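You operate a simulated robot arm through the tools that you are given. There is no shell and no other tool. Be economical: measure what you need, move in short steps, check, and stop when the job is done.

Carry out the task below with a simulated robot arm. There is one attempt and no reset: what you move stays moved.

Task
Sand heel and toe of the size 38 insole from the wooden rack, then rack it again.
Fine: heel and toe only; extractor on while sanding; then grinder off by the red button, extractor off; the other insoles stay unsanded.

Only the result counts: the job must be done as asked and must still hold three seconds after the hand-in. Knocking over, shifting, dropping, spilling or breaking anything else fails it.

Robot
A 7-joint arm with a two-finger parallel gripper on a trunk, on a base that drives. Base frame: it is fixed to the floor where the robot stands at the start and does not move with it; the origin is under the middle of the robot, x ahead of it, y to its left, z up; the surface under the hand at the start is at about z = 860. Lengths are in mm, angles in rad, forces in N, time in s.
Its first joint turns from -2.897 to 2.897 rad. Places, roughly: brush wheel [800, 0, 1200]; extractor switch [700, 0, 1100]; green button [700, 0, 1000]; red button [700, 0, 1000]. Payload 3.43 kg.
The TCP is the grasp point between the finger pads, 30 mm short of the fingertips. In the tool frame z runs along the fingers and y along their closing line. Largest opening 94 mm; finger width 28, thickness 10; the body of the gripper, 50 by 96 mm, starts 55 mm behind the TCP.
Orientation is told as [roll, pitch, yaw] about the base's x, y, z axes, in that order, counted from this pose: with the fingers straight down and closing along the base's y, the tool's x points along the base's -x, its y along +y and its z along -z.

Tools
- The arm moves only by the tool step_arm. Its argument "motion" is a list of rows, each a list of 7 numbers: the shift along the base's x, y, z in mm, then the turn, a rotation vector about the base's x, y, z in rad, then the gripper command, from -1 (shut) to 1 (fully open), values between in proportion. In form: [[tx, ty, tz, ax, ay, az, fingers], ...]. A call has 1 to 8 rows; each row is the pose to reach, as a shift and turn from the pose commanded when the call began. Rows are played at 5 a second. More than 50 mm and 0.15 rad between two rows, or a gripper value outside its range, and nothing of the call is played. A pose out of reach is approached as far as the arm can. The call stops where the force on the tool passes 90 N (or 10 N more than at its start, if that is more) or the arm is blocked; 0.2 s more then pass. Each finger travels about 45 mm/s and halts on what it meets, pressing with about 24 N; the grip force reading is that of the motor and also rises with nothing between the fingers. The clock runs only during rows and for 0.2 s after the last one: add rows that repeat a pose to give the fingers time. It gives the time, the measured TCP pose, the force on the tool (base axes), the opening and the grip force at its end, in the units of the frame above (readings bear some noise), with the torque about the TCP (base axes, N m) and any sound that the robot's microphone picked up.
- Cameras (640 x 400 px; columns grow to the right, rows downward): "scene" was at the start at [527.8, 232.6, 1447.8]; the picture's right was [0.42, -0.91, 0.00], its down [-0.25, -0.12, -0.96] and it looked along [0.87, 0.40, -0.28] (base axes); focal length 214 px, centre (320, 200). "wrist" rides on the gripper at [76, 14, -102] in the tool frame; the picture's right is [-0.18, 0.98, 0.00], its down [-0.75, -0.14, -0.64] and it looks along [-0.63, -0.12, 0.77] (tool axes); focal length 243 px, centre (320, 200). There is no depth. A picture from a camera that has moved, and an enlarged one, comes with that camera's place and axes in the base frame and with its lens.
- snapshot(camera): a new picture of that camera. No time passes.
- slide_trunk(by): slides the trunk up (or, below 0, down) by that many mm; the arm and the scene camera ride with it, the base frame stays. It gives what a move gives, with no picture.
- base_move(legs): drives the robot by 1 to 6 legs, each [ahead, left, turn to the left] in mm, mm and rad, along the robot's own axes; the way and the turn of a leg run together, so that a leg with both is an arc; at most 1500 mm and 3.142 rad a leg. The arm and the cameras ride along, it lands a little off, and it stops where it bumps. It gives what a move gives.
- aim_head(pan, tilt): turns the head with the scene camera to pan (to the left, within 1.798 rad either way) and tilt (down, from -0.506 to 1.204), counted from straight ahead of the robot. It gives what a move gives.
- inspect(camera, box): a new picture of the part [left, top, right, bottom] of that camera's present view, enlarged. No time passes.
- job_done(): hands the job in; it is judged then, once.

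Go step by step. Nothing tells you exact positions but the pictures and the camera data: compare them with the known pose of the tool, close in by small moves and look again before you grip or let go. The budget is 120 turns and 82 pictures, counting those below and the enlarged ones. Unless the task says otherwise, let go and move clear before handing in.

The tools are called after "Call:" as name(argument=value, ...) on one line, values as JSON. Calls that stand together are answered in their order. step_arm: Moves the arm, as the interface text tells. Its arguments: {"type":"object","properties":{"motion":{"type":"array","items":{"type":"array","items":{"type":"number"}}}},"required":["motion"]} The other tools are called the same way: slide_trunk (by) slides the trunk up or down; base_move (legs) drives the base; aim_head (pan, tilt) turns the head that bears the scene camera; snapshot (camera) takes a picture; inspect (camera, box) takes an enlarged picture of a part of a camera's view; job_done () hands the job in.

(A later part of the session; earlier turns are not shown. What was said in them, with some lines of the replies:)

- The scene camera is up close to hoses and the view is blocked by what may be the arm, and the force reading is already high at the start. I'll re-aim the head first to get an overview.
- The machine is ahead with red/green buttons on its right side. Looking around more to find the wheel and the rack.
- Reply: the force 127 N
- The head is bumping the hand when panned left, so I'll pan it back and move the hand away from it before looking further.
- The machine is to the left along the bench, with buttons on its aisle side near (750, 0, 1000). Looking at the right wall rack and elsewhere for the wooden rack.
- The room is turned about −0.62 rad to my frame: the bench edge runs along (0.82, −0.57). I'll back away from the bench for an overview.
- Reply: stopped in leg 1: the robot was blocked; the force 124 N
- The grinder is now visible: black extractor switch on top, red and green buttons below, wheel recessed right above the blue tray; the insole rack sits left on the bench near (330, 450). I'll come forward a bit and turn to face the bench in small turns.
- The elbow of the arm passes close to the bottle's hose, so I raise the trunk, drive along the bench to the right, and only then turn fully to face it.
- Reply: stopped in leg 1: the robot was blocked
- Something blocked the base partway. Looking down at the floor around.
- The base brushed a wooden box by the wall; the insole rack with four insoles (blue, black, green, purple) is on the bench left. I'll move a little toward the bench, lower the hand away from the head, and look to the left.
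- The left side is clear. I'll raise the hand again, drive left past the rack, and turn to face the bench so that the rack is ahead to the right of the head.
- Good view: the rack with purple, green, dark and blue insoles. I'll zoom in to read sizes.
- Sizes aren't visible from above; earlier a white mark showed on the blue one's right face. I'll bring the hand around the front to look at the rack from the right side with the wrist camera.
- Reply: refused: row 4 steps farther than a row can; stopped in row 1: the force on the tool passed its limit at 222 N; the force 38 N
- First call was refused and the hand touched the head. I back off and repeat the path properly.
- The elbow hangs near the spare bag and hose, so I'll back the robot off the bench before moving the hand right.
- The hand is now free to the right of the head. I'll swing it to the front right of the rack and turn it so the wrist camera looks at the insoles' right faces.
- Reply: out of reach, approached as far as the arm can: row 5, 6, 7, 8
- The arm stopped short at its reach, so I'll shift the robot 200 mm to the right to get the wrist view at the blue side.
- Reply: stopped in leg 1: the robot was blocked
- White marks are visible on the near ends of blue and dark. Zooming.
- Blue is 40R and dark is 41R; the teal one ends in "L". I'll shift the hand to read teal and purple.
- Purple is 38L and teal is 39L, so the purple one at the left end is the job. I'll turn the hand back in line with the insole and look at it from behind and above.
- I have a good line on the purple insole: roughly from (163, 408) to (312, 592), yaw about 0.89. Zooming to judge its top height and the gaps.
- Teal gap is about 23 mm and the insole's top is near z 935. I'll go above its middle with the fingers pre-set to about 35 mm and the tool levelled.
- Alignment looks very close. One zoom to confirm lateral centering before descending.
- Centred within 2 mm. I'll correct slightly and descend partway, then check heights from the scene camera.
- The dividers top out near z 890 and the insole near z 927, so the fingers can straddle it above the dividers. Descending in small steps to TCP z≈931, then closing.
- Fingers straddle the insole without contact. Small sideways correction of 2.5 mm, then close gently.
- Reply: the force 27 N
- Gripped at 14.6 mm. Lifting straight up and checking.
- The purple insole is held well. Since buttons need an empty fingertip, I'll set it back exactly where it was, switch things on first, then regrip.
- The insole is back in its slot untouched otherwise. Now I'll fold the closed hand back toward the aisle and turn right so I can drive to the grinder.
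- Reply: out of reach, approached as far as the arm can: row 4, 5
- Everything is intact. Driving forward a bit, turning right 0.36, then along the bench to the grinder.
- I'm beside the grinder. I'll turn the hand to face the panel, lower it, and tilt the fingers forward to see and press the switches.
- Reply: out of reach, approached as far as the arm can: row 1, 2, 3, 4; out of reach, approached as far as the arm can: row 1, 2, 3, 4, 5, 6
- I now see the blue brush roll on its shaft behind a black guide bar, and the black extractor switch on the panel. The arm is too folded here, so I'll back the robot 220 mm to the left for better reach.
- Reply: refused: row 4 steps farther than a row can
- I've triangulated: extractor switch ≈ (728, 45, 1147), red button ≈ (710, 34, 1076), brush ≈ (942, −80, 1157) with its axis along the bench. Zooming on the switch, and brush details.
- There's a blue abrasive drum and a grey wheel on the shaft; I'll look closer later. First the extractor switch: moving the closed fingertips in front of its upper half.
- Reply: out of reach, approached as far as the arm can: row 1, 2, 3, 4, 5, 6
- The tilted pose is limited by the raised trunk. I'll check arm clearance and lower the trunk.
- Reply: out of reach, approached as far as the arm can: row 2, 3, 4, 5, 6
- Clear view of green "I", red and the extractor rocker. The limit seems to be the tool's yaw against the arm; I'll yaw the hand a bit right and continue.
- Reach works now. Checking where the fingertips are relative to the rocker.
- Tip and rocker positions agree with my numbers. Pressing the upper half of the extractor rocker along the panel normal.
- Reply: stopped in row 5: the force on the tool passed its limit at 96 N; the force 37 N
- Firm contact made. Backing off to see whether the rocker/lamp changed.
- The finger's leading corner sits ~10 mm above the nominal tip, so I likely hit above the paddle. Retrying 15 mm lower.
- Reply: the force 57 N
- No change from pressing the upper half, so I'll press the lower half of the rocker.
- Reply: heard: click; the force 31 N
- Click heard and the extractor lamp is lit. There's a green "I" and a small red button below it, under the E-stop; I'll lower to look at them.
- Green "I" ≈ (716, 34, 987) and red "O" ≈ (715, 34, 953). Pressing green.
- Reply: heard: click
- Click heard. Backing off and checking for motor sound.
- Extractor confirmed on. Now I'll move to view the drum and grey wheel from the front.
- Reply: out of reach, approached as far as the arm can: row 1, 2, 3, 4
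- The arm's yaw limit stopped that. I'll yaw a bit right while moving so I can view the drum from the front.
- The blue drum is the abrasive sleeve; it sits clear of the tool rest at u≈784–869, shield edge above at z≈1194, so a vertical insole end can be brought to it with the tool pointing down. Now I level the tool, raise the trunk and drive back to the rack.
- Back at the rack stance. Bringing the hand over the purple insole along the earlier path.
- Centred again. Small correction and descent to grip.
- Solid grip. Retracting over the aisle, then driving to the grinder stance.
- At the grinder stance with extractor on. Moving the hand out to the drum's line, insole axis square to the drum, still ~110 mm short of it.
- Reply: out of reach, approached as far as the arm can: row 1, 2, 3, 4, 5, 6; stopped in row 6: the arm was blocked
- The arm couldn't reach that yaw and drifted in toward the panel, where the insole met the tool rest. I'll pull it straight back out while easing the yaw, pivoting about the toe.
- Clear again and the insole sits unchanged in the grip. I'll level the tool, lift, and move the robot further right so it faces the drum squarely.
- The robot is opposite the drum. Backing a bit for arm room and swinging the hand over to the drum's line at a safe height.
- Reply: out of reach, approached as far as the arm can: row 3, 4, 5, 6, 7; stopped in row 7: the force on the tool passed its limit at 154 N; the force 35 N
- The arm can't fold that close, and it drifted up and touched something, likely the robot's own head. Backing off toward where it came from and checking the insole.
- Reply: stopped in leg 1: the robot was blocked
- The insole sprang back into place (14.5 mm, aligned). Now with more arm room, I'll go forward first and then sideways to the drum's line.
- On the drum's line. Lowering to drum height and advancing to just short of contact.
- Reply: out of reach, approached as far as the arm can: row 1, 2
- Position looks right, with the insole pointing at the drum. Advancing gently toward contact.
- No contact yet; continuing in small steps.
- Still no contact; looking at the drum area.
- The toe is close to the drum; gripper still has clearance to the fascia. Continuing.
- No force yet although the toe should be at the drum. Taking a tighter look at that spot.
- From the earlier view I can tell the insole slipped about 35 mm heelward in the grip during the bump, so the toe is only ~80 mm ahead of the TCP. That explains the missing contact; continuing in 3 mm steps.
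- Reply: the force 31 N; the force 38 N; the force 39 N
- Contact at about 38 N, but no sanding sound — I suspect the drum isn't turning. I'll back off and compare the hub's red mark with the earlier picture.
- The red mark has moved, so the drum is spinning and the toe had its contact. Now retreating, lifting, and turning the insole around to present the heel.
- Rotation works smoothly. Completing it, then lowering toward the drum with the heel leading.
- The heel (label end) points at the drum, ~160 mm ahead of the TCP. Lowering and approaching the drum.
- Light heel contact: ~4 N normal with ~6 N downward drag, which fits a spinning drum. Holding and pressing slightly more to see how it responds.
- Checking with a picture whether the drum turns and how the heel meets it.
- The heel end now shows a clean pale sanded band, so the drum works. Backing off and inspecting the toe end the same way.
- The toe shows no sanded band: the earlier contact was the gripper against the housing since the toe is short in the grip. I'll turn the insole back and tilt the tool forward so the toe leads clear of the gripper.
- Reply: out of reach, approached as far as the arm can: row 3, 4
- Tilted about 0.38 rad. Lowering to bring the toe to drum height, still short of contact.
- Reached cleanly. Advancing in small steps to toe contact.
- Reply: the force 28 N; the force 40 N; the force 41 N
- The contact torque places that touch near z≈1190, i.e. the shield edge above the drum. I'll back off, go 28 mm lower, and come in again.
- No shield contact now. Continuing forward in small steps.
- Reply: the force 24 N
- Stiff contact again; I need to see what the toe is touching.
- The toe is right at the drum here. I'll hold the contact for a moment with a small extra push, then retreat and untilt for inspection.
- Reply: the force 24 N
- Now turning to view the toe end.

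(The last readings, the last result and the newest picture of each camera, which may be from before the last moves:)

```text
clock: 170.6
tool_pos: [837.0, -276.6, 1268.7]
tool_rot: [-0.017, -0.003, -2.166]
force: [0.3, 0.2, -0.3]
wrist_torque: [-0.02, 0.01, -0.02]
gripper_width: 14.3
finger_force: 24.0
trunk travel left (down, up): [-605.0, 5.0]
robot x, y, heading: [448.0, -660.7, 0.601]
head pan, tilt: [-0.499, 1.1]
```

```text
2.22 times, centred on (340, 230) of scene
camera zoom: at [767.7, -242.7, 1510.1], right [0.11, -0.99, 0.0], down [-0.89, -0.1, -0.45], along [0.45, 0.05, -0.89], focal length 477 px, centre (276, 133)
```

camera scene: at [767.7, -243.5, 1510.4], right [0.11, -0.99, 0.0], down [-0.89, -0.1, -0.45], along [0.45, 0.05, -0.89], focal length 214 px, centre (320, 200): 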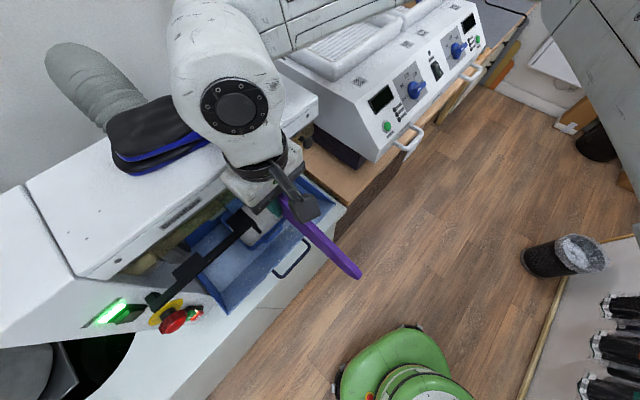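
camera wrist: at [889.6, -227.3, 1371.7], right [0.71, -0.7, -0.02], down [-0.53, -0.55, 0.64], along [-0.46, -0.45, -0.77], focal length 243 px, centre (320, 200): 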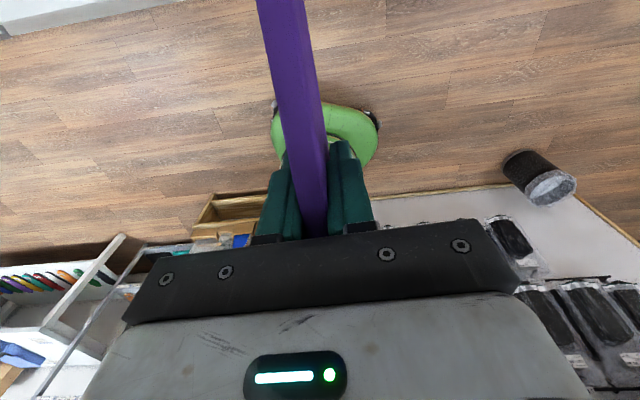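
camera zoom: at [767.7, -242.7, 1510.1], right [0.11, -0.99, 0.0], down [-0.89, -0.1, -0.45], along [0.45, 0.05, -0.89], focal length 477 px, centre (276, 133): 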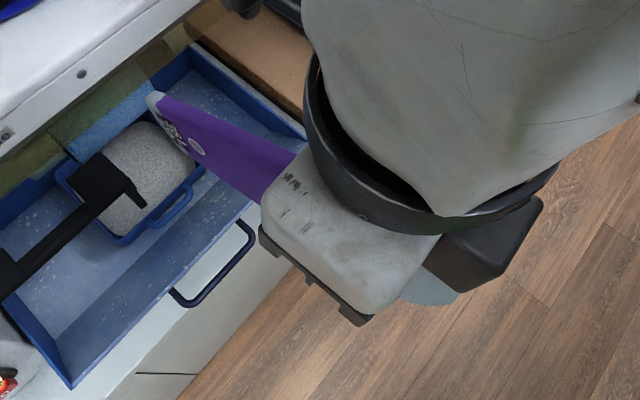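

The toe is now clearly sanded pale and the heel tip shows its band — sanding is done. The insole has pitched somewhat in the grip (toe nearer, heel low), which I'll allow for at the rack. Turning it back and retracting the hand.

Call:
step_arm(motion=[[0, 0, 0, 0, 0, 0.14, -1], [0, 0, 0, 0, 0, 0.28, -1], [0, 0, 0, 0, 0, 0.42, -1], [0, 0, 0, 0, 0, 0.56, -1], [0, 0, 0, 0, 0, 0.7, -1], [0, 0, 0, 0, 0, 0.84, -1], [0, 0, 0, 0, 0, 0.98, -1], [0, 0, 0, 0, 0, 1.12, -1]])

Call:
step_arm(motion=[[0, 0, 0, 0, 0, 0.14, -1], [0, 0, 0, 0, 0, 0.28, -1], [0, 0, 0, 0, 0, 0.42, -1], [0, 0, 0, 0, 0, 0.56, -1], [0, 0, 0, 0, 0, 0.7, -1], [0, 0, 0, 0, 0, 0.84, -1], [0, 0, 0, 0, 0, 0.98, -1], [0, 0, 0, 0, 0, 1.12, -1]])

Call:
step_arm(motion=[[0, 0, 0, 0, 0, 0.14, -1], [0, 0, 0, 0, 0, 0.28, -1], [0, 0, 0, 0, 0, 0.42, -1], [0, 0, 0, 0, 0, 0.56, -1], [0, 0, 0, 0, 0, 0.7, -1], [0, 0, 0, 0, 0, 0.84, -1], [0, 0, 0, 0, 0, 0.895, -1]])

Call:
step_arm(motion=[[39, -26, 12, 0, 0, 0, -1], [78, -52, 25, 0, 0, 0, -1], [117, -79, 38, 0, 0, 0, -1], [155, -105, 50, 0, 0, 0, -1], [132, -140, 70, 0, 0, 0, -1], [108, -175, 90, 0, 0, 0, -1], [85, -208, 110, 0, 0, 0, -1]])

```text
clock: 172.4
tool_pos: [838.2, -275.7, 1270.3]
tool_rot: [-0.015, 0.0, -1.04]
force: [-0.7, 1.2, -0.2]
wrist_torque: [-0.01, -0.02, -0.01]
gripper_width: 14.4
finger_force: 23.7
trunk travel left (down, up): [-605.0, 5.0]
robot x, y, heading: [450.5, -661.6, 0.61]
head pan, tilt: [-0.499, 1.1]
```

```text
clock: 174.2
tool_pos: [836.9, -276.0, 1269.1]
tool_rot: [-0.016, -0.001, 0.081]
force: [0.1, -0.1, -1.0]
wrist_torque: [-0.02, -0.03, 0.0]
gripper_width: 14.4
finger_force: 23.8
trunk travel left (down, up): [-605.0, 5.0]
robot x, y, heading: [450.9, -659.7, 0.606]
head pan, tilt: [-0.499, 1.1]
```

```text
clock: 175.8
tool_pos: [837.0, -276.1, 1269.7]
tool_rot: [-0.015, -0.001, 0.974]
force: [0.0, -0.3, 0.2]
wrist_torque: [0.04, -0.04, -0.02]
gripper_width: 14.3
finger_force: 23.9
trunk travel left (down, up): [-605.0, 5.0]
robot x, y, heading: [451.6, -663.9, 0.6]
head pan, tilt: [-0.499, 1.1]
```

```text
clock: 177.4
tool_pos: [922.2, -482.0, 1379.7]
tool_rot: [-0.015, -0.002, 0.974]
force: [-0.9, -0.3, -0.6]
wrist_torque: [-0.01, 0.0, -0.01]
gripper_width: 14.4
finger_force: 24.0
trunk travel left (down, up): [-605.0, 5.0]
robot x, y, heading: [451.2, -662.2, 0.608]
head pan, tilt: [-0.499, 1.1]
```

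Hand retracted. Driving back along the same way to the rack stance.

Call:
base_move(legs=[[156, 60, 0], [-179, 460, 0], [-116, 313, 0], [0, 0, 0.36], [-140, 0, 0]])

Call:
aim_head(pan=-0.4, tilt=0.8)

```text
clock: 185.0
tool_pos: [176.1, 188.2, 1380.5]
tool_rot: [-0.017, -0.004, 1.351]
force: [0.4, 0.1, 0.7]
wrist_torque: [0.0, 0.0, -0.04]
gripper_width: 14.5
finger_force: 23.5
trunk travel left (down, up): [-605.0, 5.0]
robot x, y, heading: [-192.4, -148.5, 0.986]
head pan, tilt: [-0.499, 1.1]
stopped in leg 5: the robot was blocked; the commanded pose is now the measured one
```

```text
clock: 185.8
tool_pos: [175.7, 188.0, 1379.7]
tool_rot: [-0.016, -0.003, 1.35]
force: [0.2, 0.0, -1.0]
wrist_torque: [0.02, 0.0, 0.0]
gripper_width: 14.2
finger_force: 23.6
trunk travel left (down, up): [-605.0, 5.0]
robot x, y, heading: [-190.8, -147.1, 0.984]
head pan, tilt: [-0.4, 0.799]
```

Nearly the same stance. Moving the hand over the slot, turning the insole in line with the rack.

Call:
step_arm(motion=[[10, 36, -15, 0, 0, -0.07, -1], [20, 72, -35, 0, 0, -0.14, -1], [30, 108, -60, 0, 0, -0.21, -1], [40, 144, -85, 0, 0, -0.28, -1], [50, 180, -110, 0, 0, -0.35, -1], [60, 216, -135, 0, 0, -0.42, -1], [70, 252, -160, 0, 0, -0.427, -1], [80, 288, -185, 0, 0, -0.427, -1]])

Call:
step_arm(motion=[[9, 34, -25, 0, 0, 0, -1], [19, 68, -55, 0, 0, 0, -1], [19, 68, -75, 0, 0, 0, -1]])

Call:
snapshot(camera="wrist")

```text
clock: 187.6
tool_pos: [257.4, 474.9, 1195.9]
tool_rot: [-0.019, -0.005, 0.92]
force: [1.2, 0.2, -0.5]
wrist_torque: [0.01, 0.01, -0.01]
gripper_width: 14.6
finger_force: 23.4
trunk travel left (down, up): [-605.0, 5.0]
robot x, y, heading: [-195.0, -152.0, 0.984]
head pan, tilt: [-0.4, 0.799]
```

```text
clock: 188.4
tool_pos: [274.5, 542.7, 1120.2]
tool_rot: [-0.017, -0.004, 0.924]
force: [-0.1, -0.3, 0.4]
wrist_torque: [0.04, -0.02, -0.06]
gripper_width: 14.6
finger_force: 24.0
trunk travel left (down, up): [-605.0, 5.0]
robot x, y, heading: [-194.3, -151.1, 0.985]
head pan, tilt: [-0.4, 0.799]
```

```text
1 pictures are left
camera wrist: at [215.5, 489.8, 1221.6], right [-0.67, 0.74, -0.02], down [0.56, 0.52, 0.65], along [0.49, 0.43, -0.76], focal length 243 px, centre (320, 200)
```

wrist: 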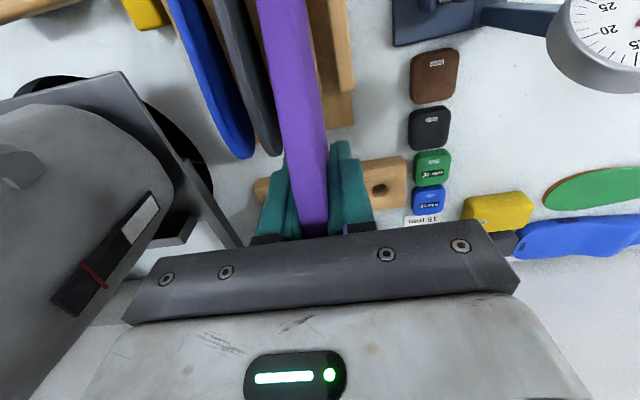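

Insole plane matches the slot line within about 1–2 mm. Descending, slowing before the heel should touch the rack base.

Call:
step_arm(motion=[[0, 0, -45, 0, 0, 0, -1], [0, 0, -90, 0, 0, 0, -1], [0, 0, -125, 0, 0, 0, -1], [0, 0, -150, 0, 0, 0, -1]])

Call:
step_arm(motion=[[0, 0, -6, 0, 0, 0, -1], [0, 0, -12, 0, 0, 0, -1]])

Call:
step_arm(motion=[[0, 0, -6, 0, 0, 0, -1], [0, 0, -12, 0, 0, 0, -1]])

```text
clock: 189.4
tool_pos: [274.4, 543.5, 970.8]
tool_rot: [-0.017, -0.005, 0.923]
force: [-1.8, -0.4, 0.1]
wrist_torque: [-0.04, 0.1, -0.09]
gripper_width: 14.2
finger_force: 24.0
trunk travel left (down, up): [-605.0, 5.0]
robot x, y, heading: [-195.1, -149.1, 0.981]
head pan, tilt: [-0.4, 0.799]
```

```text
clock: 190.0
tool_pos: [274.6, 543.1, 958.7]
tool_rot: [-0.017, -0.005, 0.922]
force: [0.1, 3.3, 9.0]
wrist_torque: [-0.89, 0.77, -0.06]
gripper_width: 14.3
finger_force: 24.2
trunk travel left (down, up): [-605.0, 5.0]
robot x, y, heading: [-193.5, -150.2, 0.985]
head pan, tilt: [-0.4, 0.799]
```

```text
clock: 190.6
tool_pos: [273.4, 543.7, 945.7]
tool_rot: [-0.017, -0.006, 0.922]
force: [3.0, 8.9, 13.5]
wrist_torque: [-0.83, 0.79, -0.05]
gripper_width: 14.5
finger_force: 24.1
trunk travel left (down, up): [-605.0, 5.0]
robot x, y, heading: [-193.9, -143.0, 0.989]
head pan, tilt: [-0.4, 0.799]
```

The heel has touched down and the insole is levelling in the grip with modest force. Continuing down slowly.

Call:
step_arm(motion=[[0, 0, -5, 0, 0, 0, -1], [0, 0, -10, 0, 0, 0, -1]])

Call:
step_arm(motion=[[0, 0, -4, 0, 0, 0, -1], [0, 0, -8, 0, 0, 0, -1]])

```text
clock: 191.2
tool_pos: [273.3, 543.0, 936.3]
tool_rot: [-0.018, -0.005, 0.925]
force: [4.2, 9.8, 13.5]
wrist_torque: [-0.84, 0.8, 0.07]
gripper_width: 14.4
finger_force: 23.9
trunk travel left (down, up): [-605.0, 5.0]
robot x, y, heading: [-195.8, -145.7, 0.981]
head pan, tilt: [-0.4, 0.799]
```

```text
clock: 191.9
tool_pos: [269.1, 537.5, 937.9]
tool_rot: [-0.014, -0.005, 0.926]
force: [-0.3, 0.6, -0.5]
wrist_torque: [0.03, 0.01, 0.03]
gripper_width: 14.4
finger_force: 23.6
trunk travel left (down, up): [-605.0, 5.0]
robot x, y, heading: [-190.0, -145.0, 0.99]
head pan, tilt: [-0.4, 0.799]
stopped in row 2: the force on the tool passed its limit at 100 N (the readings are from after the stop); the commanded pose is now the measured one
```

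The fingertips have met the divider tops, so this is as low as they go. Opening the fingers gently to let the insole settle in its slot.

Call:
step_arm(motion=[[0, 0, 0, 0, 0, 0, -0.65], [0, 0, 0, 0, 0, 0, -0.5], [0, 0, 0, 0, 0, 0, -0.3], [0, 0, 0, 0, 0, 0, -0.25], [0, 0, 0, 0, 0, 0, -0.25], [0, 0, 0, 0, 0, 0, -0.25]])

```text
clock: 193.3
tool_pos: [271.0, 536.6, 937.0]
tool_rot: [-0.016, -0.005, 0.923]
force: [-0.2, -0.4, 0.1]
wrist_torque: [0.0, 0.0, -0.05]
gripper_width: 35.3
finger_force: 0.1
trunk travel left (down, up): [-605.0, 5.0]
robot x, y, heading: [-191.0, -145.9, 0.986]
head pan, tilt: [-0.4, 0.799]
```

Released. Lifting straight up and retracting, then using the last picture to check the rack.

Call:
step_arm(motion=[[0, 0, 20, 0, 0, 0, -0.25], [0, 0, 60, 0, 0, 0, -0.25], [0, 0, 105, 0, 0, 0, -0.25], [0, 0, 150, 0, 0, 0, -0.25], [0, 0, 190, 0, 0, 0, -0.5]])

Call:
step_arm(motion=[[-5, -40, 22, 0, 0, 0, -1], [-10, -80, 44, 0, 0, 0, -1], [-15, -120, 66, 0, 0, 0, -1], [-20, -160, 90, 0, 0, 0, -1], [-25, -200, 112, 0, 0, 0, -1], [-30, -240, 136, 0, 0, 0, -1], [-35, -280, 160, 0, 0, 0, -1], [-40, -320, 180, 0, 0, 0, -1]])

Call:
inspect(camera="scene", box=[240, 190, 440, 350])

```text
clock: 194.5
tool_pos: [271.2, 538.4, 1128.5]
tool_rot: [-0.018, -0.006, 0.925]
force: [-0.1, 0.1, 0.7]
wrist_torque: [-0.05, 0.04, 0.02]
gripper_width: 23.6
finger_force: 0.0
trunk travel left (down, up): [-605.0, 5.0]
robot x, y, heading: [-192.3, -147.5, 0.982]
head pan, tilt: [-0.4, 0.799]
```

```text
clock: 196.3
tool_pos: [231.8, 220.4, 1307.9]
tool_rot: [-0.016, -0.003, 0.923]
force: [0.4, 0.1, -0.6]
wrist_torque: [-0.01, 0.02, 0.01]
gripper_width: 0.2
finger_force: 24.0
trunk travel left (down, up): [-605.0, 5.0]
robot x, y, heading: [-193.6, -146.8, 0.988]
head pan, tilt: [-0.4, 0.799]
```

```text
2.50 times, centred on (340, 270) of scene
camera zoom: at [-35.4, 383.1, 1527.4], right [0.55, -0.83, 0.0], down [-0.6, -0.4, -0.69], along [0.58, 0.38, -0.72], focal length 536 px, centre (270, 25)
```

zoom: 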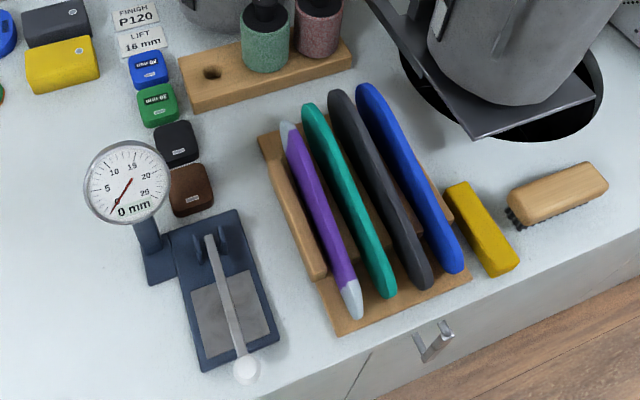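

The purple insole stands back in its slot with pale sanded heel and toe; everything else is in place. No pictures remain, so I'll press the red button and the extractor using the recorded poses. Driving to the earlier button stance.

Call:
step_arm(motion=[[-2, -45, 10, 0, 0, 0, -1], [-4, -90, 20, 0, 0, 0, -1], [-6, -135, 30, 0, 0, 0, -1], [-6, -175, 40, 0, 0, 0, -1]])

Call:
aim_head(pan=-0.6, tilt=0.8)

Call:
base_move(legs=[[105, 0, 0], [0, 0, -0.381], [74, -195, 0]])

```text
clock: 197.3
tool_pos: [224.6, 43.5, 1349.1]
tool_rot: [-0.017, -0.004, 0.922]
force: [-0.1, 0.1, -0.6]
wrist_torque: [0.02, 0.01, 0.0]
gripper_width: 0.0
finger_force: 24.3
trunk travel left (down, up): [-605.0, 5.0]
robot x, y, heading: [-192.4, -146.4, 0.986]
head pan, tilt: [-0.4, 0.799]
```

```text
clock: 198.0
tool_pos: [225.7, 45.6, 1347.8]
tool_rot: [-0.015, -0.004, 0.921]
force: [0.3, -0.1, -0.6]
wrist_torque: [0.02, -0.02, 0.0]
gripper_width: 0.0
finger_force: 24.3
trunk travel left (down, up): [-605.0, 5.0]
robot x, y, heading: [-194.1, -152.8, 0.98]
head pan, tilt: [-0.6, 0.799]
```

```text
clock: 201.6
tool_pos: [496.5, -161.8, 1348.9]
tool_rot: [-0.016, -0.01, 0.545]
force: [-0.2, -0.4, 0.3]
wrist_torque: [0.0, 0.0, -0.04]
gripper_width: 0.0
finger_force: 23.5
trunk travel left (down, up): [-605.0, 5.0]
robot x, y, heading: [35.0, -182.9, 0.609]
head pan, tilt: [-0.6, 0.799]
```

On the stance. Extending the hand, lowering the trunk, and tilting the fingers forward as before.

Call:
step_arm(motion=[[40, 8, 0, 0, 0, -0.025, -1], [80, 16, 0, 0, 0, -0.05, -1], [120, 25, 0, 0, 0, -0.05, -1], [140, 40, 0, 0, 0, -0.05, -1]])

Call:
slide_trunk(by=-180)

Call:
step_arm(motion=[[0, 5, 0, 0.063, -0.115, 0, -1], [0, 10, 0, 0.126, -0.231, 0, -1], [0, 15, 0, 0.19, -0.347, 0, -1], [0, 20, 0, 0.253, -0.463, 0, -1], [0, 25, 0, 0.316, -0.578, 0, -1], [5, 30, 0, 0.379, -0.694, 0, -1]])

```text
clock: 202.6
tool_pos: [634.7, -119.8, 1348.8]
tool_rot: [-0.017, -0.009, 0.492]
force: [1.1, 0.9, 0.4]
wrist_torque: [0.02, 0.03, -0.03]
gripper_width: 0.0
finger_force: 23.4
trunk travel left (down, up): [-605.0, 5.0]
robot x, y, heading: [41.6, -181.9, 0.605]
head pan, tilt: [-0.6, 0.799]
```

```text
clock: 204.6
tool_pos: [633.1, -119.4, 1168.2]
tool_rot: [-0.016, -0.01, 0.494]
force: [0.4, 0.0, 0.2]
wrist_torque: [-0.03, 0.04, -0.03]
gripper_width: 0.1
finger_force: 24.4
trunk travel left (down, up): [-425.0, 185.0]
robot x, y, heading: [39.7, -185.7, 0.607]
head pan, tilt: [-0.6, 0.799]
```

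```text
clock: 206.0
tool_pos: [639.6, -89.9, 1168.9]
tool_rot: [-0.01, -0.802, 0.492]
force: [-1.5, -0.5, -0.5]
wrist_torque: [0.01, -0.01, -0.01]
gripper_width: 0.0
finger_force: 24.0
trunk travel left (down, up): [-425.0, 185.0]
robot x, y, heading: [41.9, -184.0, 0.61]
head pan, tilt: [-0.6, 0.799]
```

Same tool attitude as before. Going down in front of the red "O" button.

Call:
step_arm(motion=[[0, 0, -45, 0, 0, 0, -1], [0, 0, -90, 0, 0, 0, -1], [0, 0, -135, 0, 0, 0, -1], [0, 0, -180, 0, 0, 0, -1], [12, 35, -206, 0, 0, 0, -1], [24, 70, -206, 0, 0, 0, -1]])

Call:
step_arm(motion=[[10, 15, 0, 0, 0, 0, -1], [19, 28.5, 0, 0, 0, 0, -1], [23, 34.5, 0, 0, 0, 0, -1], [25, 37.5, 0, 0, 0, 0, -1], [26.5, 40, 0, 0, 0, 0, -1]])

```text
clock: 207.4
tool_pos: [664.3, -22.0, 963.2]
tool_rot: [-0.009, -0.8, 0.49]
force: [-0.8, -0.5, 0.5]
wrist_torque: [0.01, -0.01, -0.01]
gripper_width: 0.0
finger_force: 24.1
trunk travel left (down, up): [-425.0, 185.0]
robot x, y, heading: [37.1, -184.8, 0.605]
head pan, tilt: [-0.6, 0.799]
```

```text
clock: 208.6
tool_pos: [689.1, 19.6, 962.7]
tool_rot: [-0.008, -0.799, 0.492]
force: [-0.3, 0.2, 0.5]
wrist_torque: [-0.02, -0.04, -0.01]
gripper_width: 0.0
finger_force: 24.0
trunk travel left (down, up): [-425.0, 185.0]
robot x, y, heading: [40.2, -181.7, 0.609]
head pan, tilt: [-0.6, 0.799]
```

No click yet; pressing on in small steps.

Call:
step_arm(motion=[[1.1, 1.7, 0, 0, 0, 0, -1], [2.2, 3.3, 0, 0, 0, 0, -1], [2.2, 3.3, 0, 0, 0, 0, -1]])

Call:
step_arm(motion=[[1.1, 1.7, 0, 0, 0, 0, -1], [2.2, 3.3, 0, 0, 0, 0, -1], [2.2, 3.3, 0, 0, 0, 0, -1]])

```text
clock: 209.4
tool_pos: [690.6, 23.6, 962.5]
tool_rot: [-0.01, -0.8, 0.494]
force: [-2.8, -2.3, 0.0]
wrist_torque: [-0.07, 0.04, 0.03]
gripper_width: 0.1
finger_force: 24.1
trunk travel left (down, up): [-425.0, 185.0]
robot x, y, heading: [34.3, -183.0, 0.611]
head pan, tilt: [-0.6, 0.799]
heard: click
```

```text
clock: 210.2
tool_pos: [694.7, 25.7, 961.2]
tool_rot: [-0.011, -0.797, 0.492]
force: [-11.9, -8.9, -1.2]
wrist_torque: [-0.13, 0.15, 0.02]
gripper_width: 0.0
finger_force: 24.2
trunk travel left (down, up): [-425.0, 185.0]
robot x, y, heading: [37.8, -180.4, 0.61]
head pan, tilt: [-0.6, 0.799]
```

Click: the grinder's red button is pressed. Now backing off and rising to the extractor rocker's upper half.

Call:
step_arm(motion=[[-21, -31, 0, 0, 0, 0, -1], [-42, -62, 0, 0, 0, 0, -1], [-42, -62, 50, 0, 0, 0, -1], [-42, -62, 100, 0, 0, 0, -1], [-42, -62, 150, 0, 0, 0, -1], [-42, -62, 200, 0, 0, 0, -1], [-20, -46, 203, 0, 0, 0, -1]])

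Call:
step_arm(motion=[[10, 15, 0, 0, 0, 0, -1], [16, 24, 0, 0, 0, 0, -1], [19, 28, 0, 0, 0, 0, -1], [21, 31, 0, 0, 0, 0, -1]])

```text
clock: 211.8
tool_pos: [674.5, -20.6, 1166.3]
tool_rot: [-0.014, -0.799, 0.494]
force: [0.1, -0.3, 0.3]
wrist_torque: [0.0, -0.02, 0.0]
gripper_width: 0.0
finger_force: 24.2
trunk travel left (down, up): [-425.0, 185.0]
robot x, y, heading: [35.4, -183.4, 0.607]
head pan, tilt: [-0.6, 0.799]
```

```text
clock: 212.8
tool_pos: [694.2, 10.2, 1166.0]
tool_rot: [-0.01, -0.8, 0.491]
force: [-0.1, 0.6, 0.0]
wrist_torque: [0.02, 0.04, 0.01]
gripper_width: 0.0
finger_force: 24.0
trunk travel left (down, up): [-425.0, 185.0]
robot x, y, heading: [36.6, -182.6, 0.604]
head pan, tilt: [-0.6, 0.799]
```

Call:
step_arm(motion=[[1.5, 2.2, -3, 0, 0, 0, -1], [3, 4.4, -3, 0, 0, 0, -1], [4.5, 6.6, -3, 0, 0, 0, -1]])

Call:
step_arm(motion=[[1.1, 1.7, 0, 0, 0, 0, -1], [2.2, 3.3, 0, 0, 0, 0, -1], [3.4, 5, 0, 0, 0, 0, -1]])

```text
clock: 213.6
tool_pos: [699.7, 17.8, 1162.3]
tool_rot: [-0.01, -0.8, 0.49]
force: [-0.8, 0.0, -0.3]
wrist_torque: [0.03, 0.01, 0.01]
gripper_width: 0.3
finger_force: 23.8
trunk travel left (down, up): [-425.0, 185.0]
robot x, y, heading: [36.0, -180.3, 0.61]
head pan, tilt: [-0.6, 0.799]
```

```text
clock: 214.4
tool_pos: [700.9, 20.0, 1163.1]
tool_rot: [-0.01, -0.796, 0.489]
force: [-24.8, -25.6, 7.1]
wrist_torque: [-0.16, 0.17, 0.01]
gripper_width: 0.0
finger_force: 24.1
trunk travel left (down, up): [-425.0, 185.0]
robot x, y, heading: [39.0, -185.5, 0.609]
head pan, tilt: [-0.6, 0.799]
heard: click
```

Click: the extractor is switched off. Backing the hand clear.

Call:
step_arm(motion=[[-20, -30, 0, 0, 0, 0, -1], [-42, -62, 5, 0, 0, 0, -1], [-55, -90, 20, 0, 0, 0, -1], [-55, -90, 20, 0, 0, 0, -1]])

```text
clock: 215.4
tool_pos: [648.2, -69.6, 1183.9]
tool_rot: [-0.01, -0.8, 0.494]
force: [0.2, -0.1, 0.3]
wrist_torque: [0.01, 0.0, 0.04]
gripper_width: 0.0
finger_force: 24.1
trunk travel left (down, up): [-425.0, 185.0]
robot x, y, heading: [38.6, -184.8, 0.608]
head pan, tilt: [-0.6, 0.799]
```

The hand is clear, the insole is racked with heel and toe sanded, and both off-switches clicked. Handing in.

Call:
job_done()

```text
The job is handed in.
```

I sanded the size 38 insole (purple, 38L) at heel and toe with the extractor on and put it back in its slot in the wooden rack. I then pressed the grinder's red button and switched the extractor off. Both clicked, but I had no pictures left to confirm the grinder had stopped or the extractor lamp was out.

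- **Sanding:** the last picture showed pale sanded ends on the purple insole, and the other three insoles in the rack unsanded.
- **Bumps on the way:** the held insole hit the grinder's tool rest and shield, slipped in the grip and was corrected before racking. The base was also blocked several times in the aisle, at least once probably by the wooden box at the wall. I saw nothing displaced, but I never re-checked the box.
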